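You operate a simulated robot arm through the tools that you are given. There is no shell and no other tool.

You run a simulated robot arm. Do the job below in one go: nothing can be reset, and whatever is moved stays where it is left.

## Task
Press the cork coaster once on LOW and leave it on the pad.
Fine: swing the head clear, turn the heat dial off, leave the switch on.

Only the result counts: the job must be done as asked and must still hold three seconds after the hand-in. Knocking over, shifting, dropping, spilling or breaking anything else fails it.

## Robot
A 7-joint arm with a two-finger parallel gripper, fixed in place. Base frame: the origin is at the foot of the arm, x ahead of it, y to its left, z up; the work surface is at about z = 840. Units: mm, degrees, N and s.
Its first joint turns from -166.0 to 166.0 degrees. Payload 4.4 kg.
The tool frame sits at the grasp point between the pads (the TCP): z along the fingers, y along the line on which they close. The tips reach 23 mm beyond it. The gripper opens to 94 mm. The fingers are 38 mm wide and 10 mm thick; the gripper's body (54 by 96 mm) begins 39 mm behind the TCP.
Orientation is that of the tool frame in the base frame, as a unit quaternion [x, y, z, w]. With the fingers straight down and closing along the base's y, the tool's x points along the base's -x, its y along +y and its z along -z.

## Interface
- The arm moves only by the tool play_rows. Its argument "motion" is text: rows parted by semicolons, each of 7 numbers parted by spaces: the shift along the base's x, y, z in mm, then the turn, a rotation vector about the base's x, y, z in degrees, then the closure in counts, from 0 (fully open) to 255 (shut). In form: x y z rx ry rz grip; .... A call has 1 to 20 rows; each row shifts and turns the commanded pose from where the row before left it. Rows are played at 5 a second. More than 50 mm and 8.6 degrees between two rows, or a gripper value outside its range, and nothing of the call is played. Where a pose cannot be reached the arm comes as near as it can. A force on the tool above 40 N (or 10 N above the force at the start of the call, whichever is more), or a blocked arm, ends the call early, and 0.2 s more pass. Each finger travels about 72 mm/s and halts on what it meets, pressing with about 43 N; the grip force reading is that of the motor and also rises with nothing between the fingers. The clock runs only during rows and for 0.2 s after the last one: add rows that do not move to give the fingers time. It gives the time, the measured TCP pose, the force on the tool (base axes), the opening and the grip force at its end, in the units of the frame above (readings bear some noise), with the torque about the TCP (base axes, N m) and any sound that the robot's microphone picked up.
- Cameras (640 x 400 px; columns grow to the right, rows downward): "scene" is fixed at [225.1, 655.7, 1688.4]; the picture's right is [-0.69, -0.72, 0.00], its down [-0.53, 0.50, -0.69] and it looks along [0.50, -0.47, -0.73] (base axes); focal length 358 px, centre (320, 200). "wrist" rides on the gripper at [86, 16, -74] in the tool frame; the picture's right is [-0.18, 0.98, 0.00], its down [-0.58, -0.11, -0.81] and it looks along [-0.79, -0.15, 0.59] (tool axes); focal length 243 px, centre (320, 200). There is no depth. A picture from a camera that has moved, and an enlarged one, comes with that camera's place and axes in the base frame and with its lens. The place of the scene camera against the robot may be out by one fixed shift of up to 25 mm in any direction.
- camera(camera): a new picture of that camera. No time passes.
- inspect(camera, box): a new picture of the part [left, top, right, bottom] of that camera's present view, enlarged. No time passes.
- job_done(): hands the job in; it is judged then, once.

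Places have to be worked out from the pictures, the camera data and where the tool is seen. Open the gripper and draw the arm clear of the work before you hand the job in, unless the task says otherwise.

The tools are called after "Emit:" by a JSON object that holds its "op" and its "data". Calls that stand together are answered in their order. play_rows: Moves the arm, as the interface text tells. Its arguments: {"type":"object","properties":{"motion":{"type":"string"}},"required":["motion"]} The other tools are called the same way: camera (camera) takes a picture; inspect (camera, box) takes an enlarged picture of a part of a camera's view; job_done () hands the job in.

At the start:

```text
time: 0.0
eef_pos: [801.1, 72.3, 1234.3]
tool_rot: [0.0, 1.0, 0.0, 0.0]
contact_force: [0.0, -0.7, -0.1]
moment: [-0.01, 0.02, 0.02]
gripper_width: 94.0
finger_force: 0.0
```

scene: 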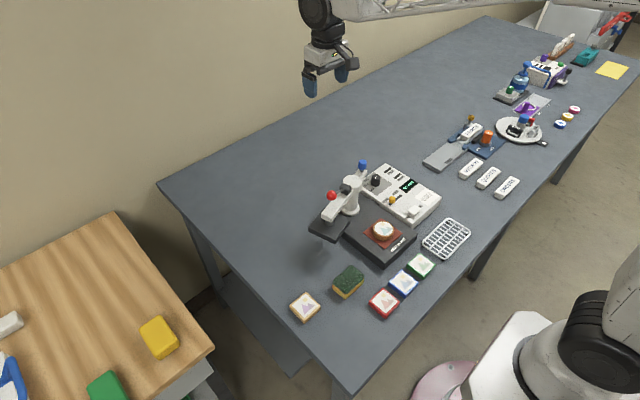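
wrist: 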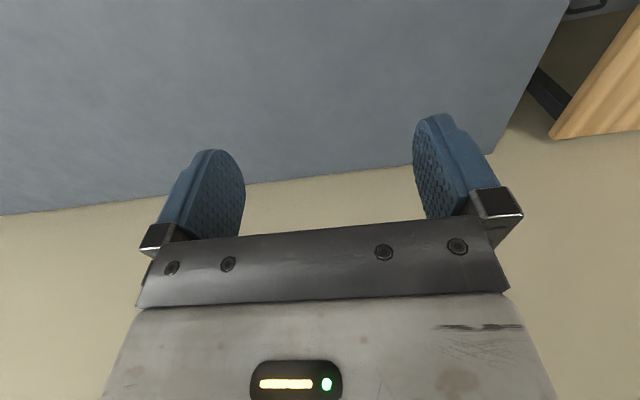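

The scene shows a swing-head press with a control panel next to it. I'll enlarge these areas to read the controls before I move.

Emit:
{"op": "inspect", "data": {"camera": "scene", "box": [300, 150, 460, 250]}}

Emit:
{"op": "inspect", "data": {"camera": "scene", "box": [340, 160, 450, 230]}}

Emit:
{"op": "inspect", "data": {"camera": "scene", "box": [280, 190, 480, 320]}}

Emit:
{"op": "inspect", "data": {"camera": "scene", "box": [410, 20, 640, 210]}}

```text
4.00 times, centred on (380, 200) of scene
camera zoom: at [225.1, 655.7, 1688.4], right [-0.69, -0.72, 0.0], down [-0.53, 0.5, -0.69], along [0.5, -0.47, -0.73], focal length 1432 px, centre (80, 200)
```

zoom: 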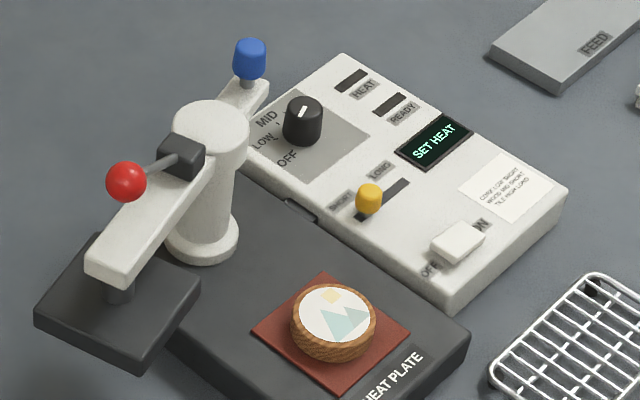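

```text
5.71 times, centred on (395, 195) of scene
camera zoom: at [225.1, 655.7, 1688.4], right [-0.69, -0.72, 0.0], down [-0.53, 0.5, -0.69], along [0.5, -0.47, -0.73], focal length 2046 px, centre (-109, 229)
```

zoom: 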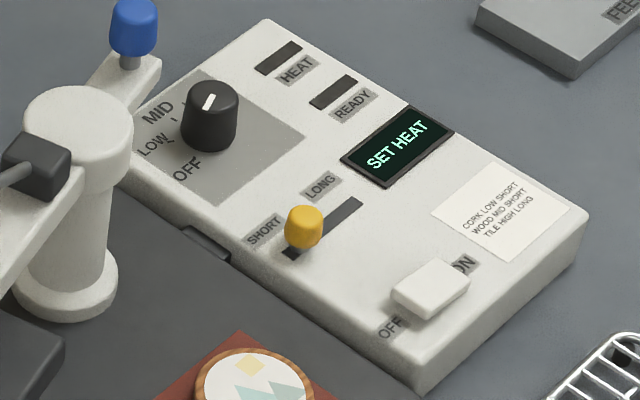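

```text
3.08 times, centred on (380, 255) of scene
camera zoom: at [225.1, 655.7, 1688.4], right [-0.69, -0.72, 0.0], down [-0.53, 0.5, -0.69], along [0.5, -0.47, -0.73], focal length 1102 px, centre (135, 31)
```

zoom: 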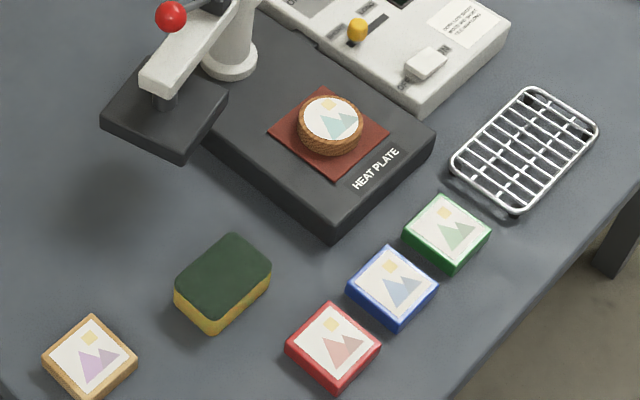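

```text
2.11 times, centred on (525, 115) of scene
camera zoom: at [225.1, 655.7, 1688.4], right [-0.69, -0.72, 0.0], down [-0.53, 0.5, -0.69], along [0.5, -0.47, -0.73], focal length 754 px, centre (-112, 379)
```

zoom: 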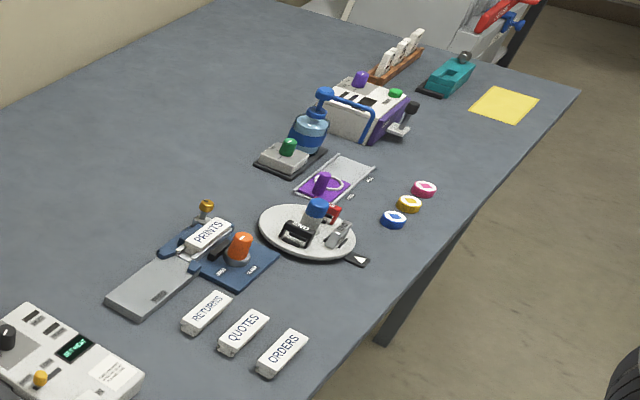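

The coaster is already on the pad. I estimate it at about (562, 92), the post at (683, 105), the dial at (712, -46), and the swing handle (blue) at (710, 33). I'll back the arm off at height so the wrist camera can look over the press.

Emit:
{"op": "play_rows", "data": {"motion": "-40 0 0 0 0 0 0; -40 0 0 0 0 0 0; -40 0 0 0 0 0 0; -40 0 0 0 0 0 0; -40 0 0 0 0 0 0; -40 0 0 0 0 0 0; -40 0 0 0 0 0 0; -40 0 0 0 0 0 0; -40 0 0 0 0 0 0; -10 0 -30 0 0 0 0; 0 0 0 0 0 0 0"}}

Emit:
{"op": "camera", "data": {"camera": "wrist"}}

Emit:
{"op": "camera", "data": {"camera": "scene"}}

```text
time: 2.4
eef_pos: [431.5, 74.0, 1205.1]
tool_rot: [0.0, 1.0, 0.0, 0.0]
contact_force: [-0.2, 0.0, -0.7]
moment: [0.03, 0.01, 0.01]
gripper_width: 93.9
finger_force: 0.0
```

```text
taken
camera wrist: at [344.4, 89.5, 1279.3], right [0.18, 0.98, 0.0], down [0.58, -0.11, 0.81], along [0.79, -0.15, -0.59], focal length 243 px, centre (320, 200)
```

wrist: 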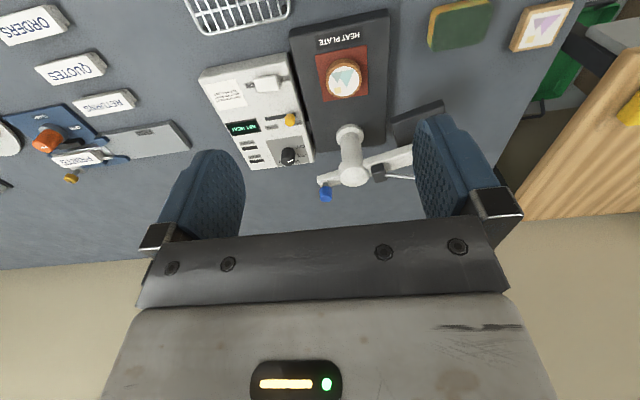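

```text
taken
```

scene: 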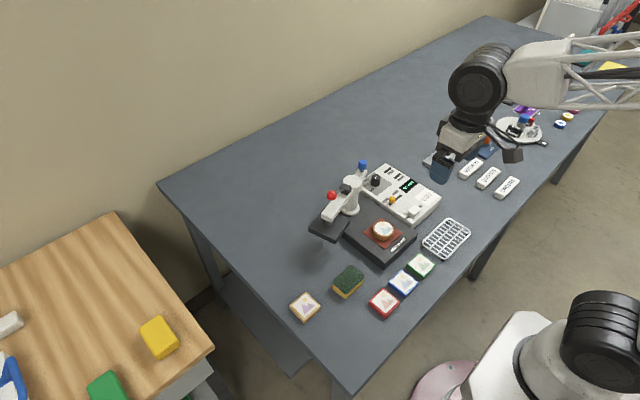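

The wrist view shows the whole press. I'll enlarge the controls.

Emit:
{"op": "inspect", "data": {"camera": "wrist", "box": [195, 60, 325, 180]}}

Emit:
{"op": "inspect", "data": {"camera": "wrist", "box": [280, 0, 460, 210]}}

Emit:
{"op": "inspect", "data": {"camera": "wrist", "box": [265, 125, 325, 175]}}

Emit:
{"op": "inspect", "data": {"camera": "scene", "box": [355, 165, 405, 205]}}

```text
3.33 times, centred on (260, 120) of wrist
camera zoom: at [344.4, 89.5, 1279.3], right [0.18, 0.98, 0.0], down [0.58, -0.11, 0.81], along [0.79, -0.15, -0.59], focal length 809 px, centre (520, 467)
```

zoom: 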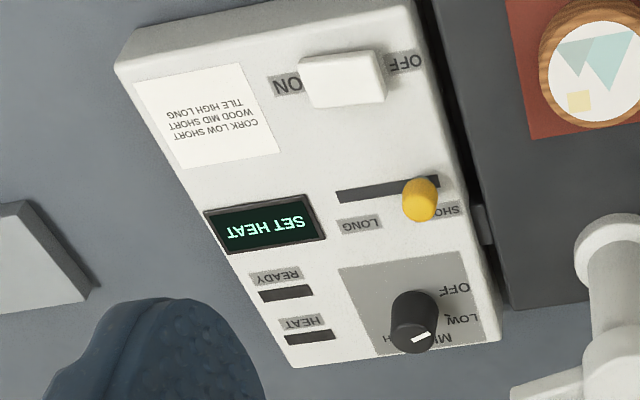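

```text
1.90 times, centred on (370, 105) of wrist
camera zoom: at [344.4, 89.5, 1279.3], right [0.18, 0.98, 0.0], down [0.58, -0.11, 0.81], along [0.79, -0.15, -0.59], focal length 462 px, centre (225, 381)
```

zoom: 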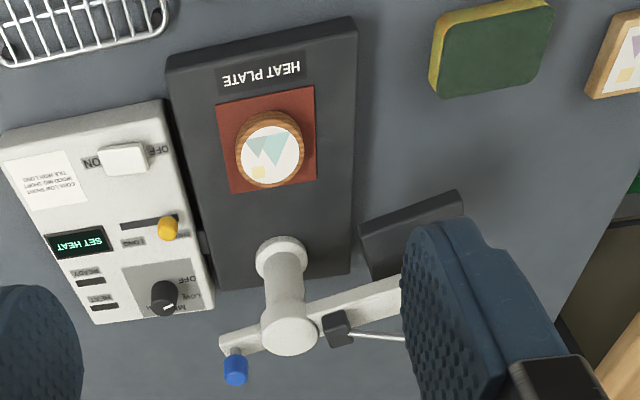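

```text
8.00 times, centred on (295, 150) of wrist
camera zoom: at [344.4, 89.5, 1279.3], right [0.18, 0.98, 0.0], down [0.58, -0.11, 0.81], along [0.79, -0.15, -0.59], focal length 1941 px, centre (520, 600)
```

zoom: 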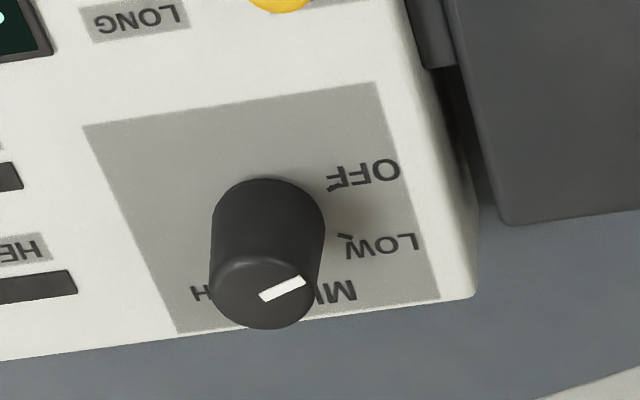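

```text
10.00 times, centred on (380, 185) of scene
camera zoom: at [225.1, 655.7, 1688.4], right [-0.69, -0.72, 0.0], down [-0.53, 0.5, -0.69], along [0.5, -0.47, -0.73], focal length 3580 px, centre (-280, 350)
```

zoom: 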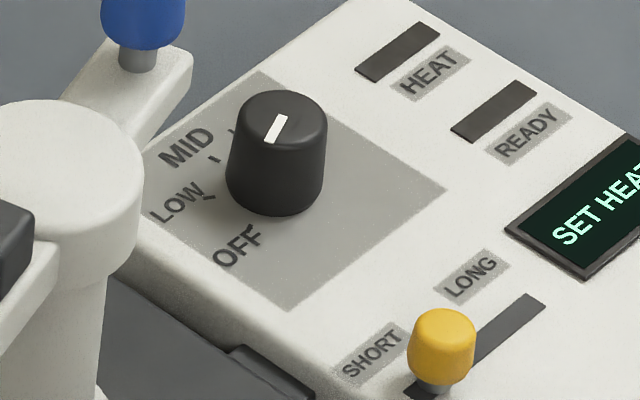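

The pointer appears to sit at OFF, the display reads SET HEAT, the timer is on SHORT and the switch is on. I'll move left and lower for a second view so I can triangulate heights and see the red lever.

Emit:
{"op": "play_rows", "data": {"motion": "0 30 -40 0 0 0 0; 0 30 -40 0 0 0 0; 0 30 -20 0 0 0 0; 0 30 0 0 0 0 0; 0 30 0 0 0 0 0; 0 0 0 0 0 0 0"}}

Emit:
{"op": "camera", "data": {"camera": "wrist"}}

Emit:
{"op": "inspect", "data": {"camera": "wrist", "box": [160, 60, 420, 230]}}

```text
time: 3.8
eef_pos: [432.7, 224.8, 1104.0]
tool_rot: [0.0, 1.0, 0.0, 0.0]
contact_force: [-0.7, -0.1, -0.4]
moment: [0.03, 0.0, 0.0]
gripper_width: 93.9
finger_force: 0.1
```

```text
taken
camera wrist: at [345.2, 240.6, 1178.1], right [0.18, 0.98, 0.0], down [0.58, -0.11, 0.81], along [0.79, -0.15, -0.59], focal length 243 px, centre (320, 200)
```

wrist: 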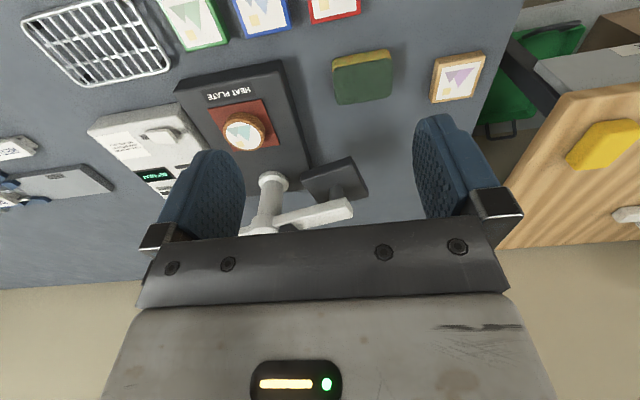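

```text
2.35 times, centred on (290, 145) of wrist
camera zoom: at [345.2, 240.6, 1178.1], right [0.18, 0.98, 0.0], down [0.58, -0.11, 0.81], along [0.79, -0.15, -0.59], focal length 571 px, centre (391, 329)
```

zoom: 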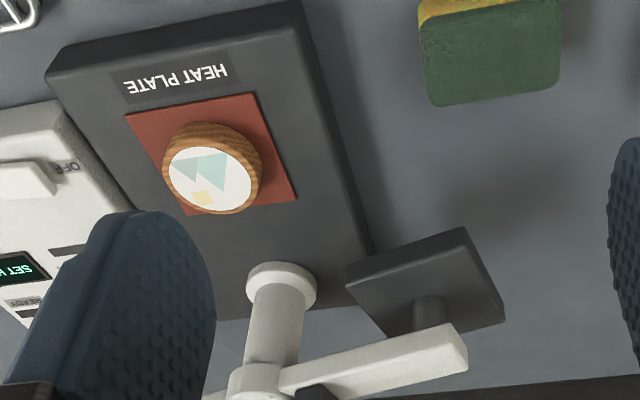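

The post is at about (668, 90), with its base at about z = 885. I'll go higher for a view of the red lever and the head.

Emit:
{"op": "play_rows", "data": {"motion": "0 -10 45 0 0 0 0; 0 -10 45 0 0 0 0; 0 -5 45 0 0 0 0; 30 0 25 0 0 0 0; 30 0 0 0 0 0 0; 0 0 0 0 0 0 0"}}

Emit:
{"op": "camera", "data": {"camera": "wrist"}}

Emit:
{"op": "inspect", "data": {"camera": "wrist", "box": [220, 60, 420, 200]}}

```text
time: 5.2
eef_pos: [490.8, 195.8, 1263.2]
tool_rot: [0.0, 1.0, 0.0, 0.0]
contact_force: [0.0, -0.7, -0.7]
moment: [-0.03, 0.0, -0.01]
gripper_width: 93.9
finger_force: 0.1
```

```text
taken
camera wrist: at [404.8, 212.4, 1337.9], right [0.18, 0.98, 0.0], down [0.58, -0.11, 0.81], along [0.79, -0.15, -0.59], focal length 243 px, centre (320, 200)
```

wrist: 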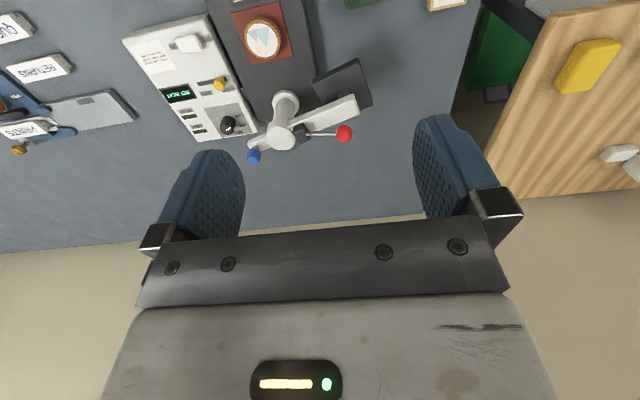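

```text
2.86 times, centred on (320, 130) of wrist
camera zoom: at [404.8, 212.4, 1337.9], right [0.18, 0.98, 0.0], down [0.58, -0.11, 0.81], along [0.79, -0.15, -0.59], focal length 693 px, centre (320, 400)
```

zoom: 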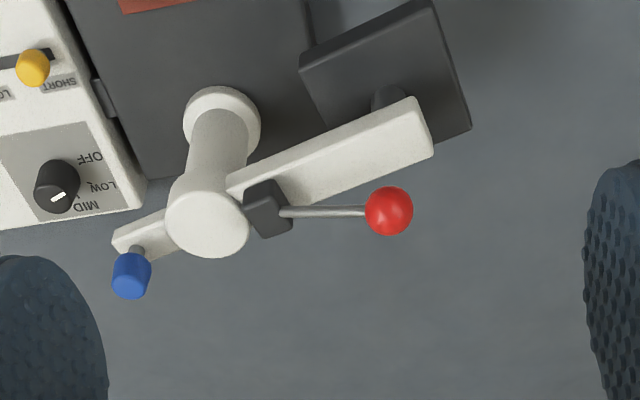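

From the triangulation:
- **Dial:** about (694, -46), top z ≈ 903, on a panel at z ≈ 875. The pointer is at OFF, and LOW is about 50° clockwise.
- **Blue knob:** about (693, 34), top z ≈ 1014.
- **Post axis:** about (672, 90).
- **Coaster:** about (539, 90).

I'll move above the dial with the tool yawed about 110° so the body stays clear of the swing arm.

Emit:
{"op": "play_rows", "data": {"motion": "14.5 -17.3 -6 0 0 7.86 0; 14.5 -17.3 -6 0 0 7.86 0; 14.5 -17.3 -6 0 0 7.86 0; 14.5 -17.3 -6 0 0 7.86 0; 14.5 -17.3 -6 0 0 7.86 0; 14.5 -17.3 -6 0 0 7.86 0; 14.5 -17.3 -6 0 0 7.86 0; 14.5 -17.3 -6 0 0 7.86 0; 14.5 -17.3 -6 0 0 7.86 0; 14.5 -17.3 -6 0 0 7.86 0; 14.5 -17.3 -6 0 0 7.86 0; 14.5 -17.3 -6 0 0 7.86 0; 14.5 -17.3 -6 0 0 7.86 0; 14.5 -17.3 -6 0 0 7.86 0; 0 0 0 0 0 0 0; 0 0 0 0 0 0 0"}}

Emit:
{"op": "camera", "data": {"camera": "wrist"}}

Emit:
{"op": "camera", "data": {"camera": "scene"}}

```text
time: 8.6
eef_pos: [695.0, -44.3, 1180.1]
tool_rot: [0.82, -0.573, 0.0, 0.0]
contact_force: [0.2, -2.0, -0.1]
moment: [0.0, 0.0, 0.01]
gripper_width: 94.4
finger_force: 0.0
```

```text
taken
camera wrist: at [709.4, -131.2, 1254.7], right [-0.99, -0.16, 0.0], down [-0.1, 0.58, 0.81], along [-0.13, 0.8, -0.59], focal length 243 px, centre (320, 200)
```

wrist: 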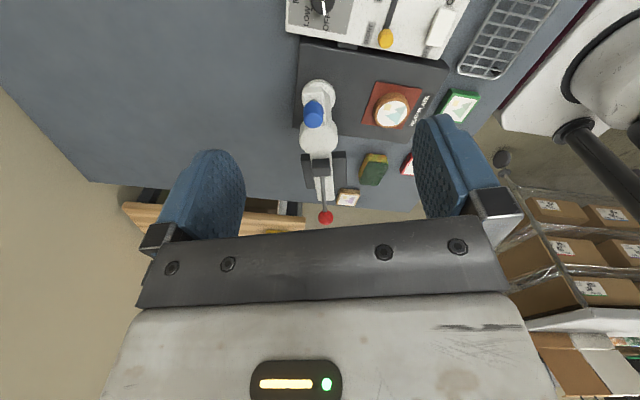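

```text
taken
```

scene: 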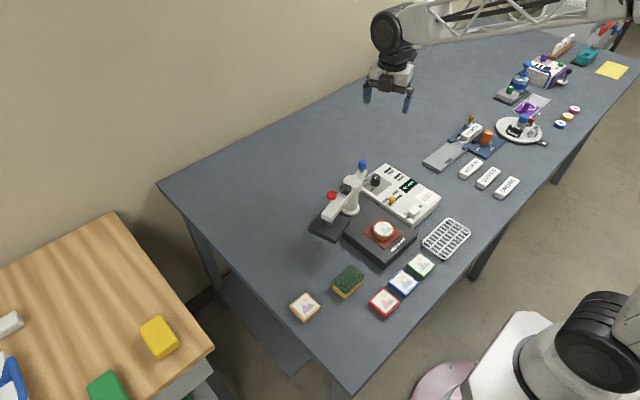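

The tool is over the dial, with yaw 110° reached. I'll enlarge the wrist view to check the dial centre and the arm's line.

Emit:
{"op": "inspect", "data": {"camera": "wrist", "box": [260, 0, 420, 100]}}

Emit:
{"op": "inspect", "data": {"camera": "wrist", "box": [270, 70, 400, 230]}}

```text
4.00 times, centred on (340, 50) of wrist
camera zoom: at [709.4, -131.2, 1254.7], right [-0.99, -0.16, 0.0], down [-0.1, 0.58, 0.81], along [-0.13, 0.8, -0.59], focal length 970 px, centre (240, 800)
```

zoom: 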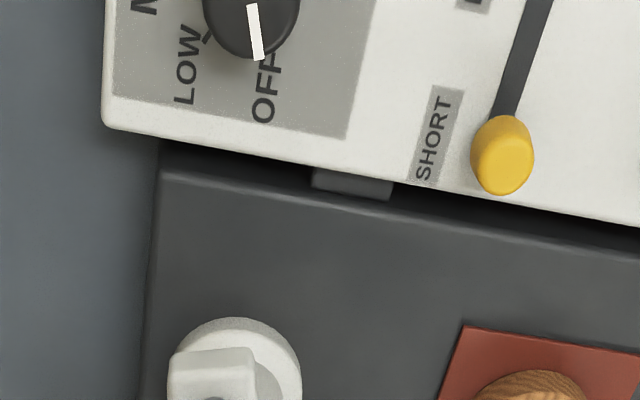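

```text
2.50 times, centred on (335, 150) of wrist
camera zoom: at [709.4, -131.2, 1254.7], right [-0.99, -0.16, 0.0], down [-0.1, 0.58, 0.81], along [-0.13, 0.8, -0.59], focal length 606 px, centre (282, 325)
```

zoom: 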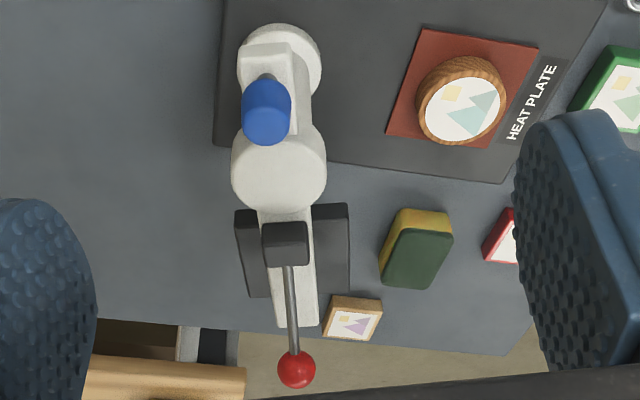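

The dial centre checks out at about (693, -45). I'll narrow the fingers a little and lower to just above the dial, then go slowly.

Emit:
{"op": "play_rows", "data": {"motion": "-1.5 -0.7 -40 0 0 0 100; 0 0 -40 0 0 0 100; 0 0 -40 0 0 0 100; 0 0 -40 0 0 0 100; 0 0 -40 0 0 0 100; 0 0 -25 0 0 0 100; 0 0 0 0 0 0 100"}}

Emit:
{"op": "inspect", "data": {"camera": "scene", "box": [310, 130, 450, 220]}}

Emit:
{"op": "camera", "data": {"camera": "wrist"}}

```text
time: 10.2
eef_pos: [691.4, -45.0, 955.7]
tool_rot: [0.819, -0.574, -0.001, 0.0]
contact_force: [0.4, 0.7, -0.1]
moment: [-0.02, -0.01, 0.0]
gripper_width: 57.1
finger_force: 0.1
```

```text
4.44 times, centred on (380, 175) of scene
camera zoom: at [225.1, 655.7, 1688.4], right [-0.69, -0.72, 0.0], down [-0.53, 0.5, -0.69], along [0.5, -0.47, -0.73], focal length 1591 px, centre (53, 311)
```

zoom: 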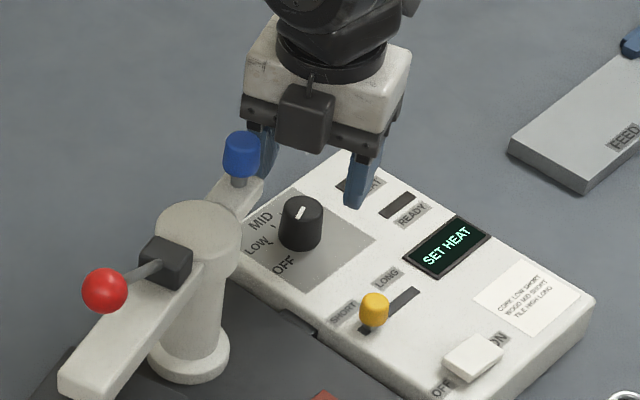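

```text
taken
camera wrist: at [705.3, -132.6, 1029.3], right [-0.99, -0.16, 0.0], down [-0.1, 0.58, 0.81], along [-0.13, 0.8, -0.59], focal length 243 px, centre (320, 200)
```

wrist: 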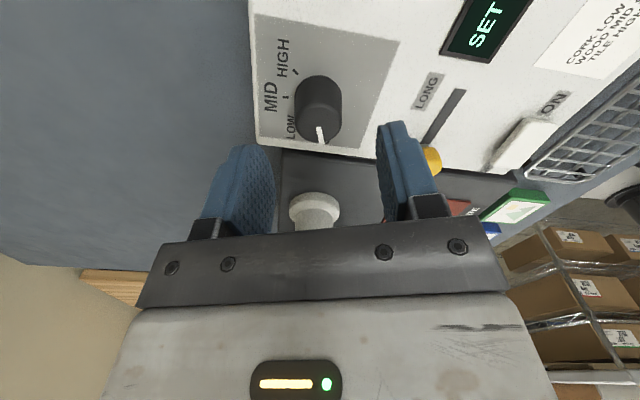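

The dial sits between the fingers. I'll lower to about z = 905 and close on it.

Emit:
{"op": "play_rows", "data": {"motion": "1 0 -20 0 0 0 100; 0 0 -15 0 0 0 100; 0 0 -10 0 0 0 100; 0 0 -5 0 0 0 100; 0 0 0 0 0 0 100"}}

Emit:
{"op": "inspect", "data": {"camera": "scene", "box": [340, 140, 440, 220]}}

Emit:
{"op": "camera", "data": {"camera": "wrist"}}

```text
time: 11.4
eef_pos: [693.2, -45.1, 905.5]
tool_rot: [0.819, -0.574, 0.001, 0.001]
contact_force: [-0.6, -0.5, 0.7]
moment: [-0.06, -0.01, 0.03]
gripper_width: 57.3
finger_force: 0.1
```

```text
5.00 times, centred on (390, 180) of scene
camera zoom: at [225.1, 655.7, 1688.4], right [-0.69, -0.72, 0.0], down [-0.53, 0.5, -0.69], along [0.5, -0.47, -0.73], focal length 1790 px, centre (-30, 300)
```

zoom: 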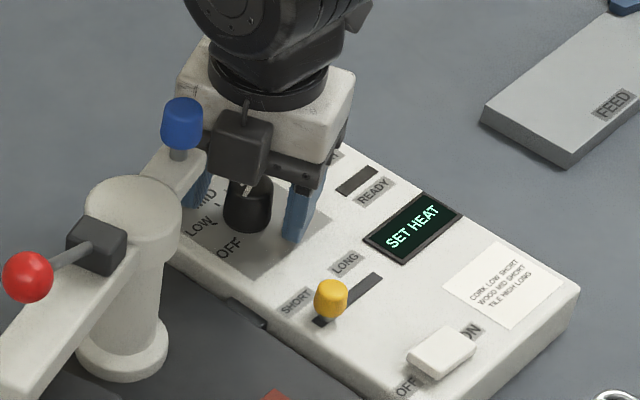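

```text
taken
camera wrist: at [707.4, -131.8, 979.9], right [-0.99, -0.16, 0.0], down [-0.1, 0.58, 0.81], along [-0.13, 0.8, -0.59], focal length 243 px, centre (320, 200)
```

wrist: 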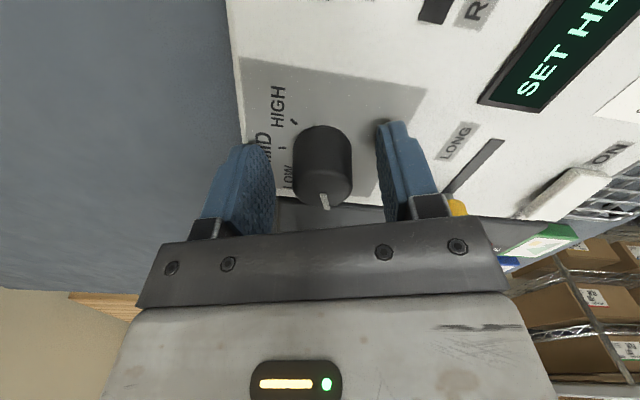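

The fingers straddle the dial cleanly with the tips just above the panel. I'll close on it.

Emit:
{"op": "play_rows", "data": {"motion": "0 0 0 0 0 0 150; 0 0 0 0 0 0 220; 0 0 0 0 0 0 220; 0 0 0 0 0 0 220"}}

Emit:
{"op": "camera", "data": {"camera": "wrist"}}

```text
time: 12.5
eef_pos: [692.2, -44.3, 906.2]
tool_rot: [0.82, -0.573, -0.001, 0.001]
contact_force: [-9.8, -0.3, 7.9]
moment: [-0.07, 0.34, 0.01]
gripper_width: 30.7
finger_force: 45.4
stopped in row 4: the force on the tool passed its limit at 41 N (the readings are from after the stop); the commanded pose is now the measured one
```

```text
taken
camera wrist: at [706.5, -132.1, 979.9], right [-0.99, -0.16, 0.0], down [-0.1, 0.58, 0.81], along [-0.13, 0.8, -0.59], focal length 243 px, centre (320, 200)
```

wrist: 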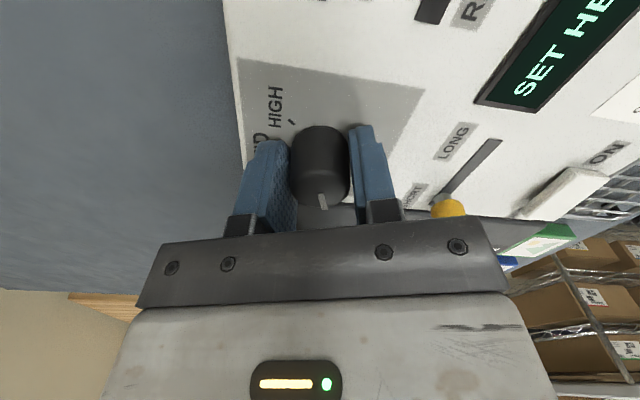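

I have the dial at 30.7 mm with a small side load. I'll turn it clockwise part way and check.

Emit:
{"op": "play_rows", "data": {"motion": "-0.5 0 0 0 0 -4 220; 0 0 0 0 0 -6 220; 0 0 0 0 0 -7 220; 0 0 0 0 0 -8 220; 0 0 0 0 0 0 220"}}

Emit:
{"op": "camera", "data": {"camera": "wrist"}}

Emit:
{"op": "inspect", "data": {"camera": "scene", "box": [340, 140, 440, 220]}}

```text
time: 13.7
eef_pos: [692.2, -44.7, 906.0]
tool_rot: [-0.676, 0.737, 0.0, 0.0]
contact_force: [5.9, 11.4, 12.4]
moment: [0.26, -0.12, -0.03]
gripper_width: 30.7
finger_force: 44.7
```

```text
taken
camera wrist: at [668.1, -130.2, 979.8], right [-0.96, 0.27, 0.0], down [0.16, 0.57, 0.81], along [0.22, 0.78, -0.59], focal length 243 px, centre (320, 200)
```

wrist: 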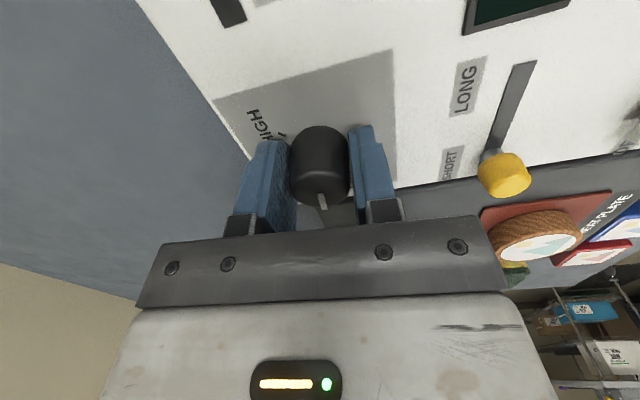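

```text
5.00 times, centred on (390, 180) of scene
camera zoom: at [225.1, 655.7, 1688.4], right [-0.69, -0.72, 0.0], down [-0.53, 0.5, -0.69], along [0.5, -0.47, -0.73], focal length 1790 px, centre (-30, 300)
```

zoom: 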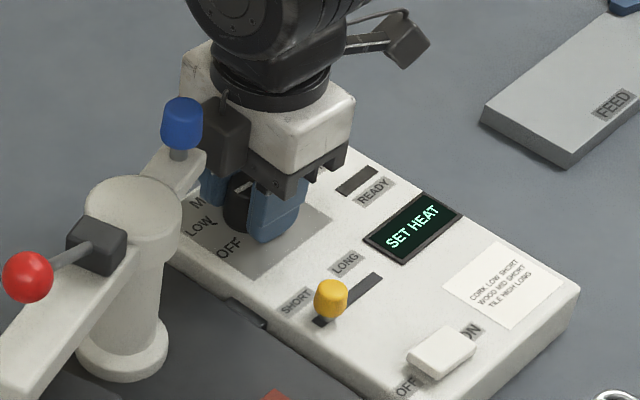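

The dial turns with the tool (25° so far). I'll turn the other 25° or so to reach LOW.

Emit:
{"op": "play_rows", "data": {"motion": "0 0 0 0 0 -7 220; 0 0 0 0 0 -7 220; 0 0 0 0 0 -6 220; 0 0 0 0 0 -5 220; 0 0 0 0 0 0 220"}}

Emit:
{"op": "camera", "data": {"camera": "wrist"}}

Emit:
{"op": "inspect", "data": {"camera": "scene", "box": [340, 140, 440, 220]}}

```text
time: 14.9
eef_pos: [691.9, -45.2, 905.5]
tool_rot: [-0.5, 0.866, 0.001, 0.0]
contact_force: [12.6, 11.4, 9.3]
moment: [0.23, -0.31, 0.0]
gripper_width: 30.7
finger_force: 45.2
```

```text
taken
camera wrist: at [634.5, -112.3, 979.8], right [-0.76, 0.65, 0.0], down [0.39, 0.45, 0.81], along [0.52, 0.61, -0.59], focal length 243 px, centre (320, 200)
```

wrist: 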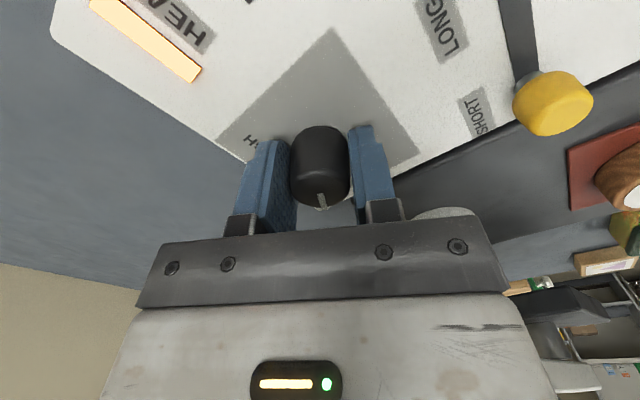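

```text
5.00 times, centred on (390, 180) of scene
camera zoom: at [225.1, 655.7, 1688.4], right [-0.69, -0.72, 0.0], down [-0.53, 0.5, -0.69], along [0.5, -0.47, -0.73], focal length 1790 px, centre (-30, 300)
```

zoom: 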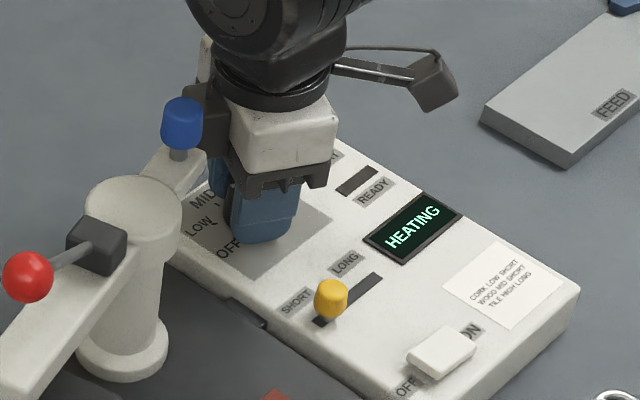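

The display now reads HEATING and the HEAT lamp is lit. I'll release the dial and rise to check the pointer against the LOW mark.

Emit:
{"op": "play_rows", "data": {"motion": "0 0 0 0 0 0 150; 0 0 0 0 0 0 90; 0 0 0 0 0 0 90; 0 0 10 0 0 0 90; 0 0 30 0 0 0 90; 0 0 40 0 0 0 90; 0 0 40 0 0 0 90; 0 0 30 0 0 0 90; 0 0 0 0 0 0 90"}}

Emit:
{"op": "camera", "data": {"camera": "wrist"}}

Emit:
{"op": "inspect", "data": {"camera": "scene", "box": [340, 140, 440, 220]}}

```text
time: 16.9
eef_pos: [691.4, -46.7, 1054.0]
tool_rot: [-0.5, 0.866, 0.001, -0.001]
contact_force: [0.7, -0.8, -0.4]
moment: [0.03, 0.02, 0.0]
gripper_width: 60.6
finger_force: 0.1
```

```text
taken
camera wrist: at [634.3, -113.5, 1129.0], right [-0.76, 0.65, 0.0], down [0.39, 0.45, 0.81], along [0.52, 0.61, -0.59], focal length 243 px, centre (320, 200)
```

wrist: 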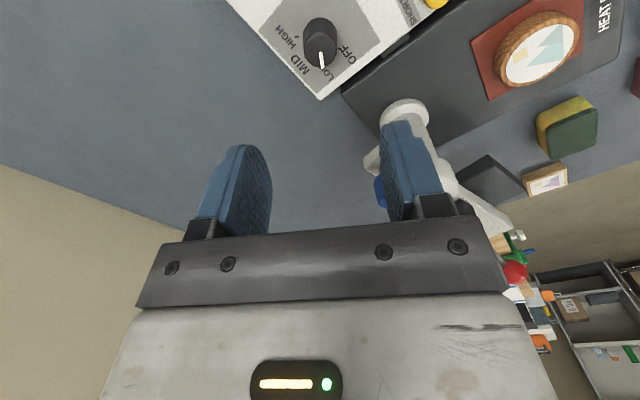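

```text
5.00 times, centred on (390, 180) of scene
camera zoom: at [225.1, 655.7, 1688.4], right [-0.69, -0.72, 0.0], down [-0.53, 0.5, -0.69], along [0.5, -0.47, -0.73], focal length 1790 px, centre (-30, 300)
```

zoom: 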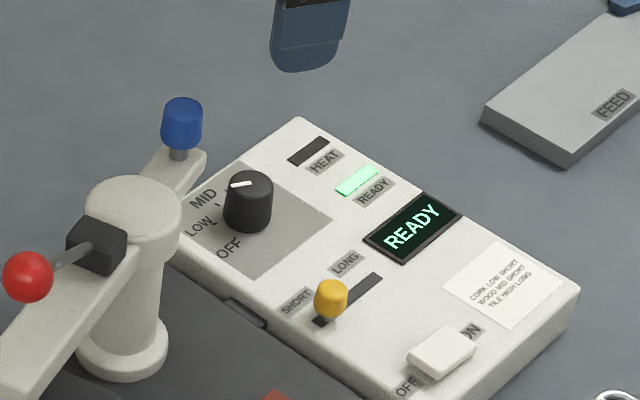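

Emit:
{"op": "inspect", "data": {"camera": "wrist", "box": [270, 0, 370, 100]}}

Emit:
{"op": "inspect", "data": {"camera": "scene", "box": [355, 165, 405, 205]}}

```text
4.00 times, centred on (320, 50) of wrist
camera zoom: at [634.3, -113.5, 1129.0], right [-0.76, 0.65, 0.0], down [0.39, 0.45, 0.81], along [0.52, 0.61, -0.59], focal length 970 px, centre (320, 800)
```

zoom: 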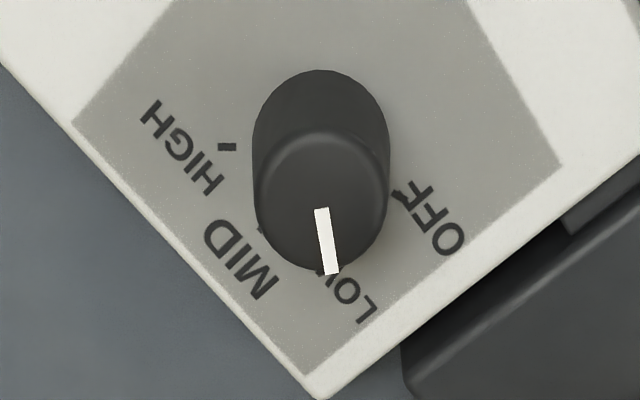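

```text
10.00 times, centred on (380, 185) of scene
camera zoom: at [225.1, 655.7, 1688.4], right [-0.69, -0.72, 0.0], down [-0.53, 0.5, -0.69], along [0.5, -0.47, -0.73], focal length 3580 px, centre (-280, 350)
```

zoom: 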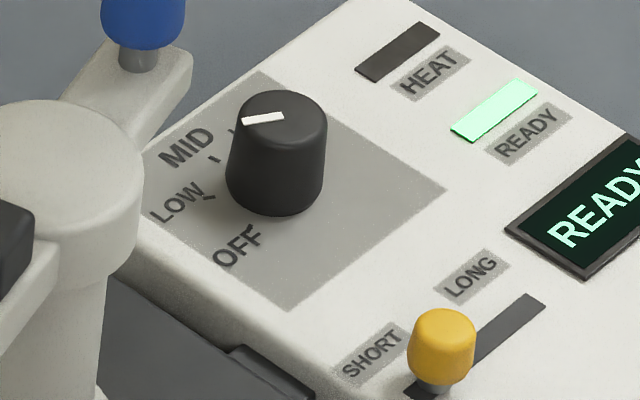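

The READY lamp is lit and the pointer lines up with the LOW mark; the timer is at SHORT. Next I'll swing the head: I move over the blue knob and yaw to -70° so the fingers straddle it along its arc.

Emit:
{"op": "play_rows", "data": {"motion": "0 0 30 0 0 -8.1 90; 0 0 20 0 0 -8.1 90; 0 6 0 0 0 -8.1 90; 0 6 0 0 0 -8.1 90; 0 6 0 0 0 -8.1 90; 0 6 0 0 0 -8.1 90; 0 6 0 0 0 -8.1 90; 0 6 0 0 0 -8.1 90; 0 6 0 0 0 -8.1 90; 0 6 0 0 0 -8.1 90; 0 6 0 0 0 -8.1 90; 0.5 6 0 0 0 -8.1 90; 0.5 6 0 0 0 -8.1 90; 0.5 6 0 0 0 -8.1 90; 0.5 5 0 0 0 -8.1 90; 0 1.5 0 0 0 -8.1 90; 0 0 0 0 0 0 90; 0 0 0 0 0 0 90"}}

Emit:
{"op": "camera", "data": {"camera": "wrist"}}

Emit:
{"op": "inspect", "data": {"camera": "scene", "box": [300, 110, 460, 230]}}

```text
time: 20.7
eef_pos: [693.8, 32.9, 1104.2]
tool_rot: [0.57, 0.822, 0.001, 0.0]
contact_force: [-0.3, 0.4, -0.1]
moment: [0.02, 0.01, 0.01]
gripper_width: 61.2
finger_force: 0.0
```

```text
taken
camera wrist: at [678.2, 120.0, 1179.5], right [0.99, 0.17, 0.0], down [0.1, -0.58, 0.81], along [0.14, -0.79, -0.59], focal length 243 px, centre (320, 200)
```

wrist: 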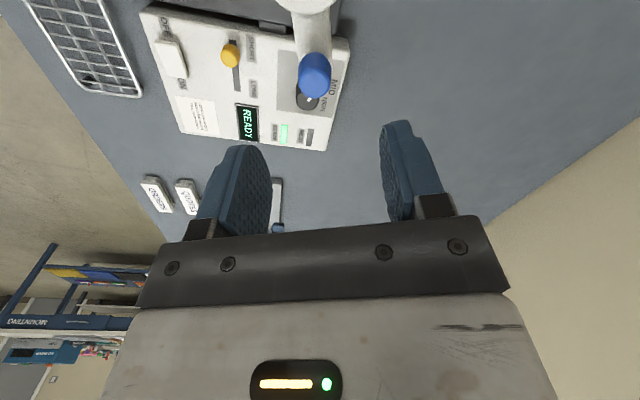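

```text
3.33 times, centred on (380, 170) of scene
camera zoom: at [225.1, 655.7, 1688.4], right [-0.69, -0.72, 0.0], down [-0.53, 0.5, -0.69], along [0.5, -0.47, -0.73], focal length 1194 px, centre (120, 300)
```

zoom: 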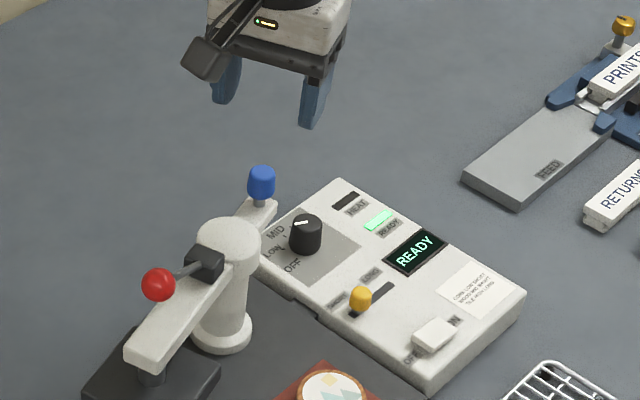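

Yaw is -70° above the knob. I'll enlarge the view to check the knob centre against the fingers.

Emit:
{"op": "inspect", "data": {"camera": "wrist", "box": [260, 0, 370, 110]}}

```text
3.64 times, centred on (315, 55) of wrist
camera zoom: at [678.2, 120.0, 1179.5], right [0.99, 0.17, 0.0], down [0.1, -0.58, 0.81], along [0.14, -0.79, -0.59], focal length 882 px, centre (338, 727)
```

zoom: 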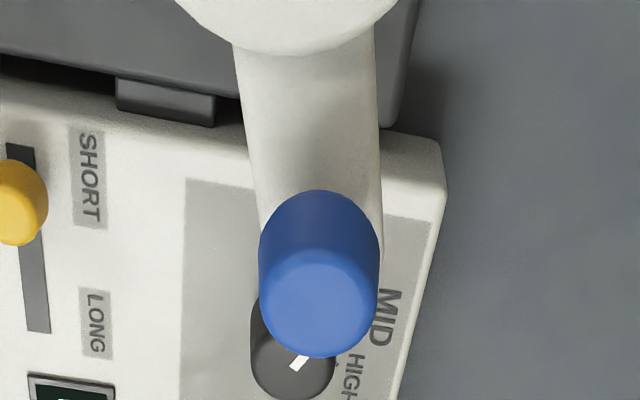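

The knob is at about (690, 32), nearly centred. I'll lower so the tips are about 29 mm below the knob top, then narrow the fingers to a loose cage.

Emit:
{"op": "play_rows", "data": {"motion": "-2.5 -1 -30 0 0 0 90; 0 0 -30 0 0 0 90; 0 0 -20 0 0 0 90; 0 0 -15 0 0 0 90; 0 0 0 0 0 0 130; 0 0 0 0 0 0 160; 0 0 0 0 0 0 160"}}

Emit:
{"op": "camera", "data": {"camera": "wrist"}}

Emit:
{"op": "inspect", "data": {"camera": "scene", "box": [300, 110, 460, 230]}}

```text
time: 22.3
eef_pos: [692.6, 33.5, 1008.6]
tool_rot: [0.571, 0.821, 0.001, 0.0]
contact_force: [0.0, -0.9, 0.1]
moment: [-0.02, -0.02, -0.01]
gripper_width: 35.1
finger_force: 0.1
```

```text
taken
camera wrist: at [676.1, 119.9, 1084.0], right [0.99, 0.17, 0.0], down [0.1, -0.58, 0.81], along [0.14, -0.79, -0.59], focal length 243 px, centre (320, 200)
```

wrist: 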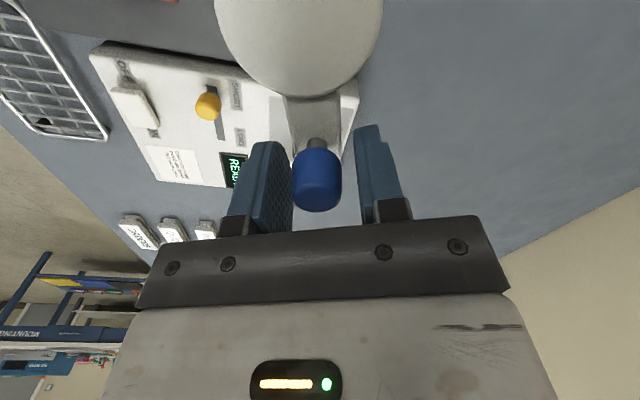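

```text
3.33 times, centred on (380, 170) of scene
camera zoom: at [225.1, 655.7, 1688.4], right [-0.69, -0.72, 0.0], down [-0.53, 0.5, -0.69], along [0.5, -0.47, -0.73], focal length 1194 px, centre (120, 300)
```

zoom: 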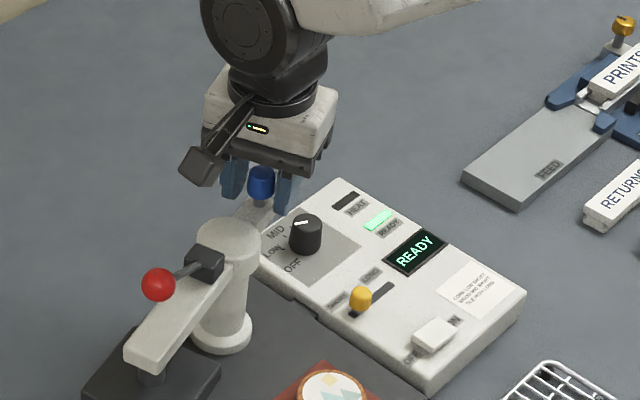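

The knob is loosely caged between the fingers. I'll drag it counter-clockwise along the arc around the post, half way first.

Emit:
{"op": "play_rows", "data": {"motion": "6.8 2.8 0 0 0 7 160; 6.4 3.6 0 0 0 7 160; 5.9 4.3 0 0 0 7 160; 5.3 5.1 0 0 0 7 160; 4.6 5.6 0 0 0 7 160; 0 0 0 0 0 0 160"}}

Emit:
{"op": "camera", "data": {"camera": "wrist"}}

Emit:
{"op": "inspect", "data": {"camera": "scene", "box": [280, 110, 460, 260]}}

```text
time: 23.7
eef_pos: [719.8, 53.7, 1009.3]
tool_rot: [0.296, 0.955, 0.0, 0.001]
contact_force: [0.3, 0.5, 0.2]
moment: [-0.02, 0.0, -0.03]
gripper_width: 35.2
finger_force: 0.1
```

```text
taken
camera wrist: at [658.0, 115.7, 1084.2], right [0.71, 0.71, 0.0], down [0.42, -0.42, 0.81], along [0.57, -0.57, -0.59], focal length 243 px, centre (320, 200)
```

wrist: 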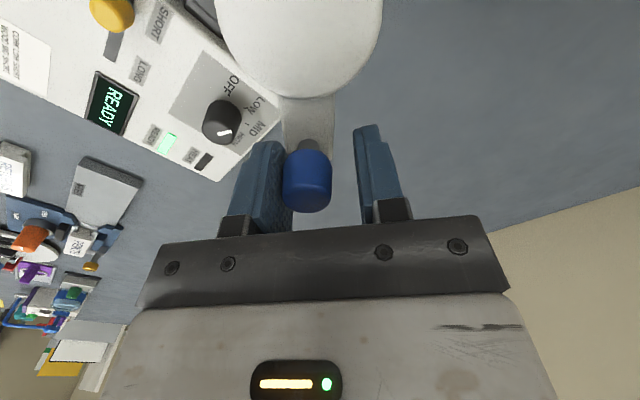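

```text
2.67 times, centred on (370, 185) of scene
camera zoom: at [225.1, 655.7, 1688.4], right [-0.69, -0.72, 0.0], down [-0.53, 0.5, -0.69], along [0.5, -0.47, -0.73], focal length 955 px, centre (187, 240)
```

zoom: 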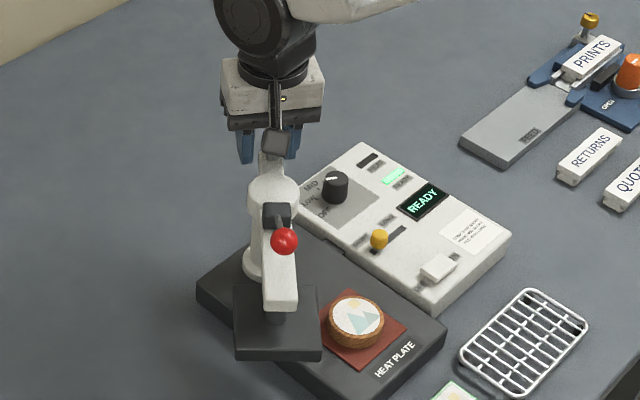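

The head swings freely and follows. I'll continue toward the plate's centreline.

Emit:
{"op": "play_rows", "data": {"motion": "4 6.2 0 0 0 7 160; 3.1 6.6 0 0 0 7 160; 2.4 7 0 0 0 7 160; 1.4 7.2 0 0 0 7 160; 0.6 7.3 0 0 0 7 160; 0 0 0 0 0 0 160"}}

Emit:
{"op": "camera", "data": {"camera": "wrist"}}

Emit:
{"op": "inspect", "data": {"camera": "scene", "box": [280, 110, 460, 260]}}

```text
time: 25.1
eef_pos: [732.4, 88.2, 1009.7]
tool_rot: [-0.005, 1.0, 0.001, 0.0]
contact_force: [0.0, 0.3, 0.7]
moment: [0.0, -0.01, 0.0]
gripper_width: 35.3
finger_force: 0.0
```

```text
taken
camera wrist: at [645.3, 103.3, 1085.2], right [0.18, 0.98, 0.0], down [0.58, -0.1, 0.81], along [0.79, -0.14, -0.59], focal length 243 px, centre (320, 200)
```

wrist: 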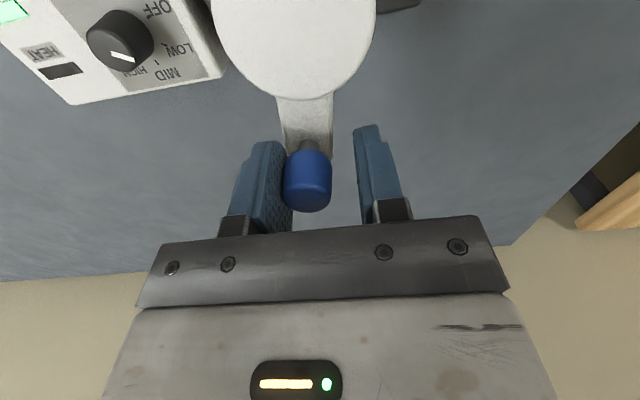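

```text
2.67 times, centred on (370, 185) of scene
camera zoom: at [225.1, 655.7, 1688.4], right [-0.69, -0.72, 0.0], down [-0.53, 0.5, -0.69], along [0.5, -0.47, -0.73], focal length 955 px, centre (187, 240)
```

zoom: 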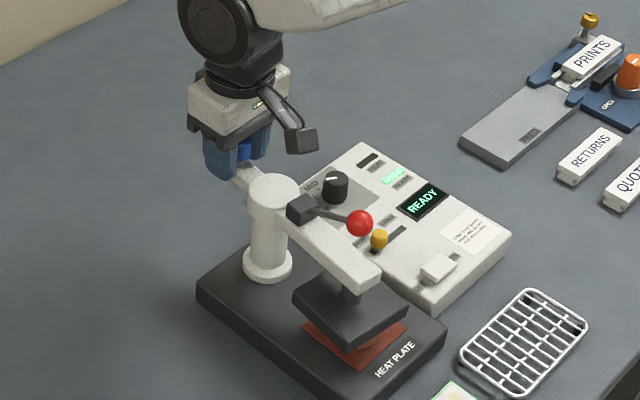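

The head is nearly over the pad with no stop felt; the slack leaves it lagging about 5°. I'll nudge further in small steps while watching the force.

Emit:
{"op": "play_rows", "data": {"motion": "0 2 0 0 0 2 160; 0 2 0 0 0 2 160; 0 1.5 0 0 0 1.5 160; 0 0 0 0 0 0 160"}}

Emit:
{"op": "camera", "data": {"camera": "wrist"}}

Emit:
{"op": "inspect", "data": {"camera": "scene", "box": [320, 160, 420, 240]}}

```text
time: 26.1
eef_pos: [731.8, 94.0, 1010.7]
tool_rot: [-0.052, 0.999, 0.001, 0.0]
contact_force: [0.2, 0.0, 0.0]
moment: [0.01, -0.02, -0.02]
gripper_width: 35.2
finger_force: 0.0
```

```text
taken
camera wrist: at [644.3, 100.4, 1084.9], right [0.08, 1.0, 0.0], down [0.59, -0.05, 0.81], along [0.8, -0.06, -0.59], focal length 243 px, centre (320, 200)
```

wrist: 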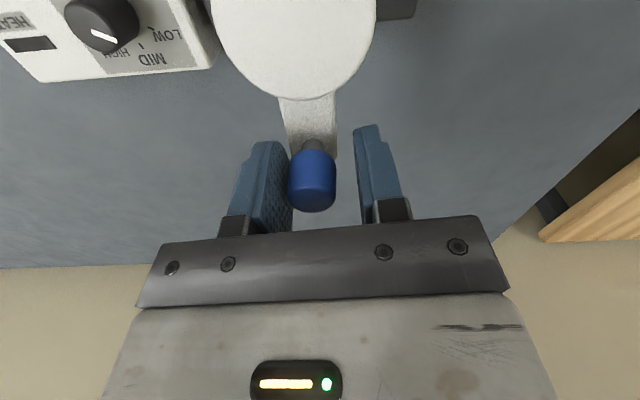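

```text
5.00 times, centred on (370, 200) of scene
camera zoom: at [225.1, 655.7, 1688.4], right [-0.69, -0.72, 0.0], down [-0.53, 0.5, -0.69], along [0.5, -0.47, -0.73], focal length 1790 px, centre (70, 200)
```

zoom: 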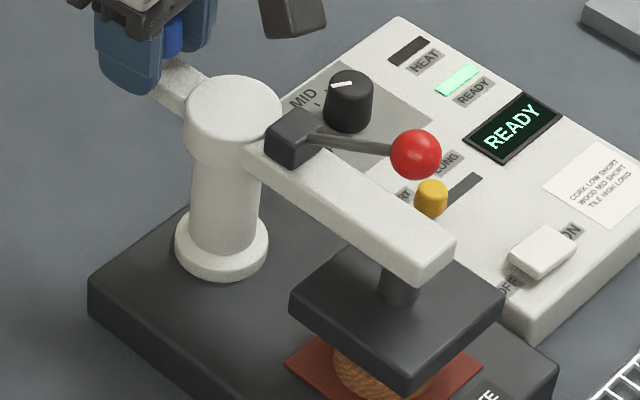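

The knob and post readings put the arm within about 2° of the plate axis (both at y ≈ 89). I'll open, lift straight up, and back off for a front view of the head alignment and lever.

Emit:
{"op": "play_rows", "data": {"motion": "0 0 0 0 0 0 100; 0 0 0 0 0 0 80; 0 0 20 0 0 0 80; 0 0 40 0 0 0 80; 0 0 45 0 0 0 80; -20 0 40 0 0 -2 80; -40 -1 20 0 0 -2 80; -40 -1 10 0 0 -2 80; -40 -1 0 0 0 0 80; -40 0 0 0 0 0 80; -40 0 0 0 0 0 80; -40 0 0 0 0 0 80; -30 0 0 0 0 0 80; 0 0 0 0 0 0 80"}}

Emit:
{"op": "camera", "data": {"camera": "wrist"}}

Emit:
{"op": "inspect", "data": {"camera": "wrist", "box": [200, 0, 420, 200]}}

Emit:
{"op": "inspect", "data": {"camera": "scene", "box": [320, 160, 420, 240]}}

```text
time: 29.1
eef_pos: [443.5, 89.5, 1184.6]
tool_rot: [0.002, 1.0, 0.001, 0.0]
contact_force: [-0.3, -0.2, -0.7]
moment: [-0.02, 0.0, 0.02]
gripper_width: 64.8
finger_force: 0.1
```

```text
taken
camera wrist: at [356.6, 105.7, 1259.5], right [0.19, 0.98, 0.0], down [0.58, -0.11, 0.81], along [0.79, -0.15, -0.59], focal length 243 px, centre (320, 200)
```

wrist: 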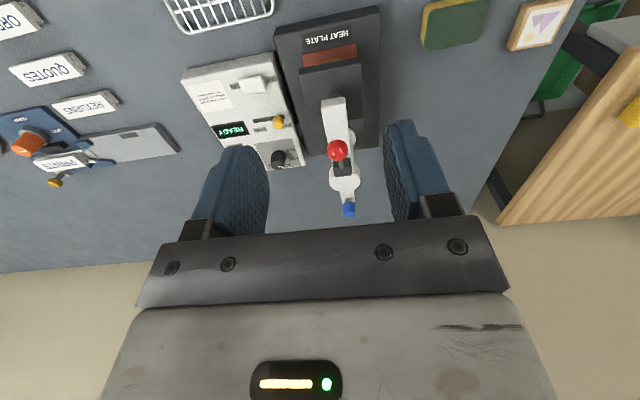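

```text
2.00 times, centred on (310, 100) of wrist
camera zoom: at [356.6, 105.7, 1259.5], right [0.19, 0.98, 0.0], down [0.58, -0.11, 0.81], along [0.79, -0.15, -0.59], focal length 485 px, centre (340, 400)
```

zoom: 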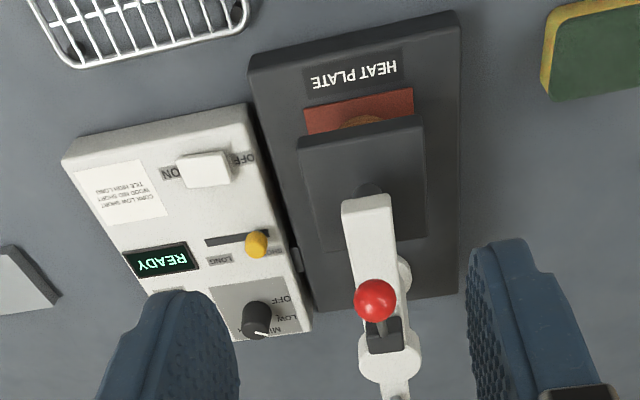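

```text
5.00 times, centred on (370, 200) of scene
camera zoom: at [225.1, 655.7, 1688.4], right [-0.69, -0.72, 0.0], down [-0.53, 0.5, -0.69], along [0.5, -0.47, -0.73], focal length 1790 px, centre (70, 200)
```

zoom: 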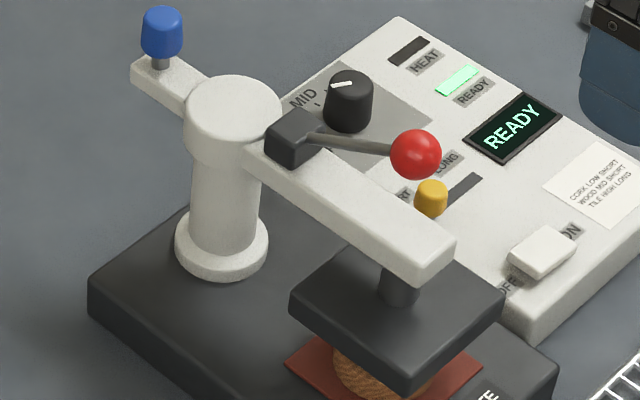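

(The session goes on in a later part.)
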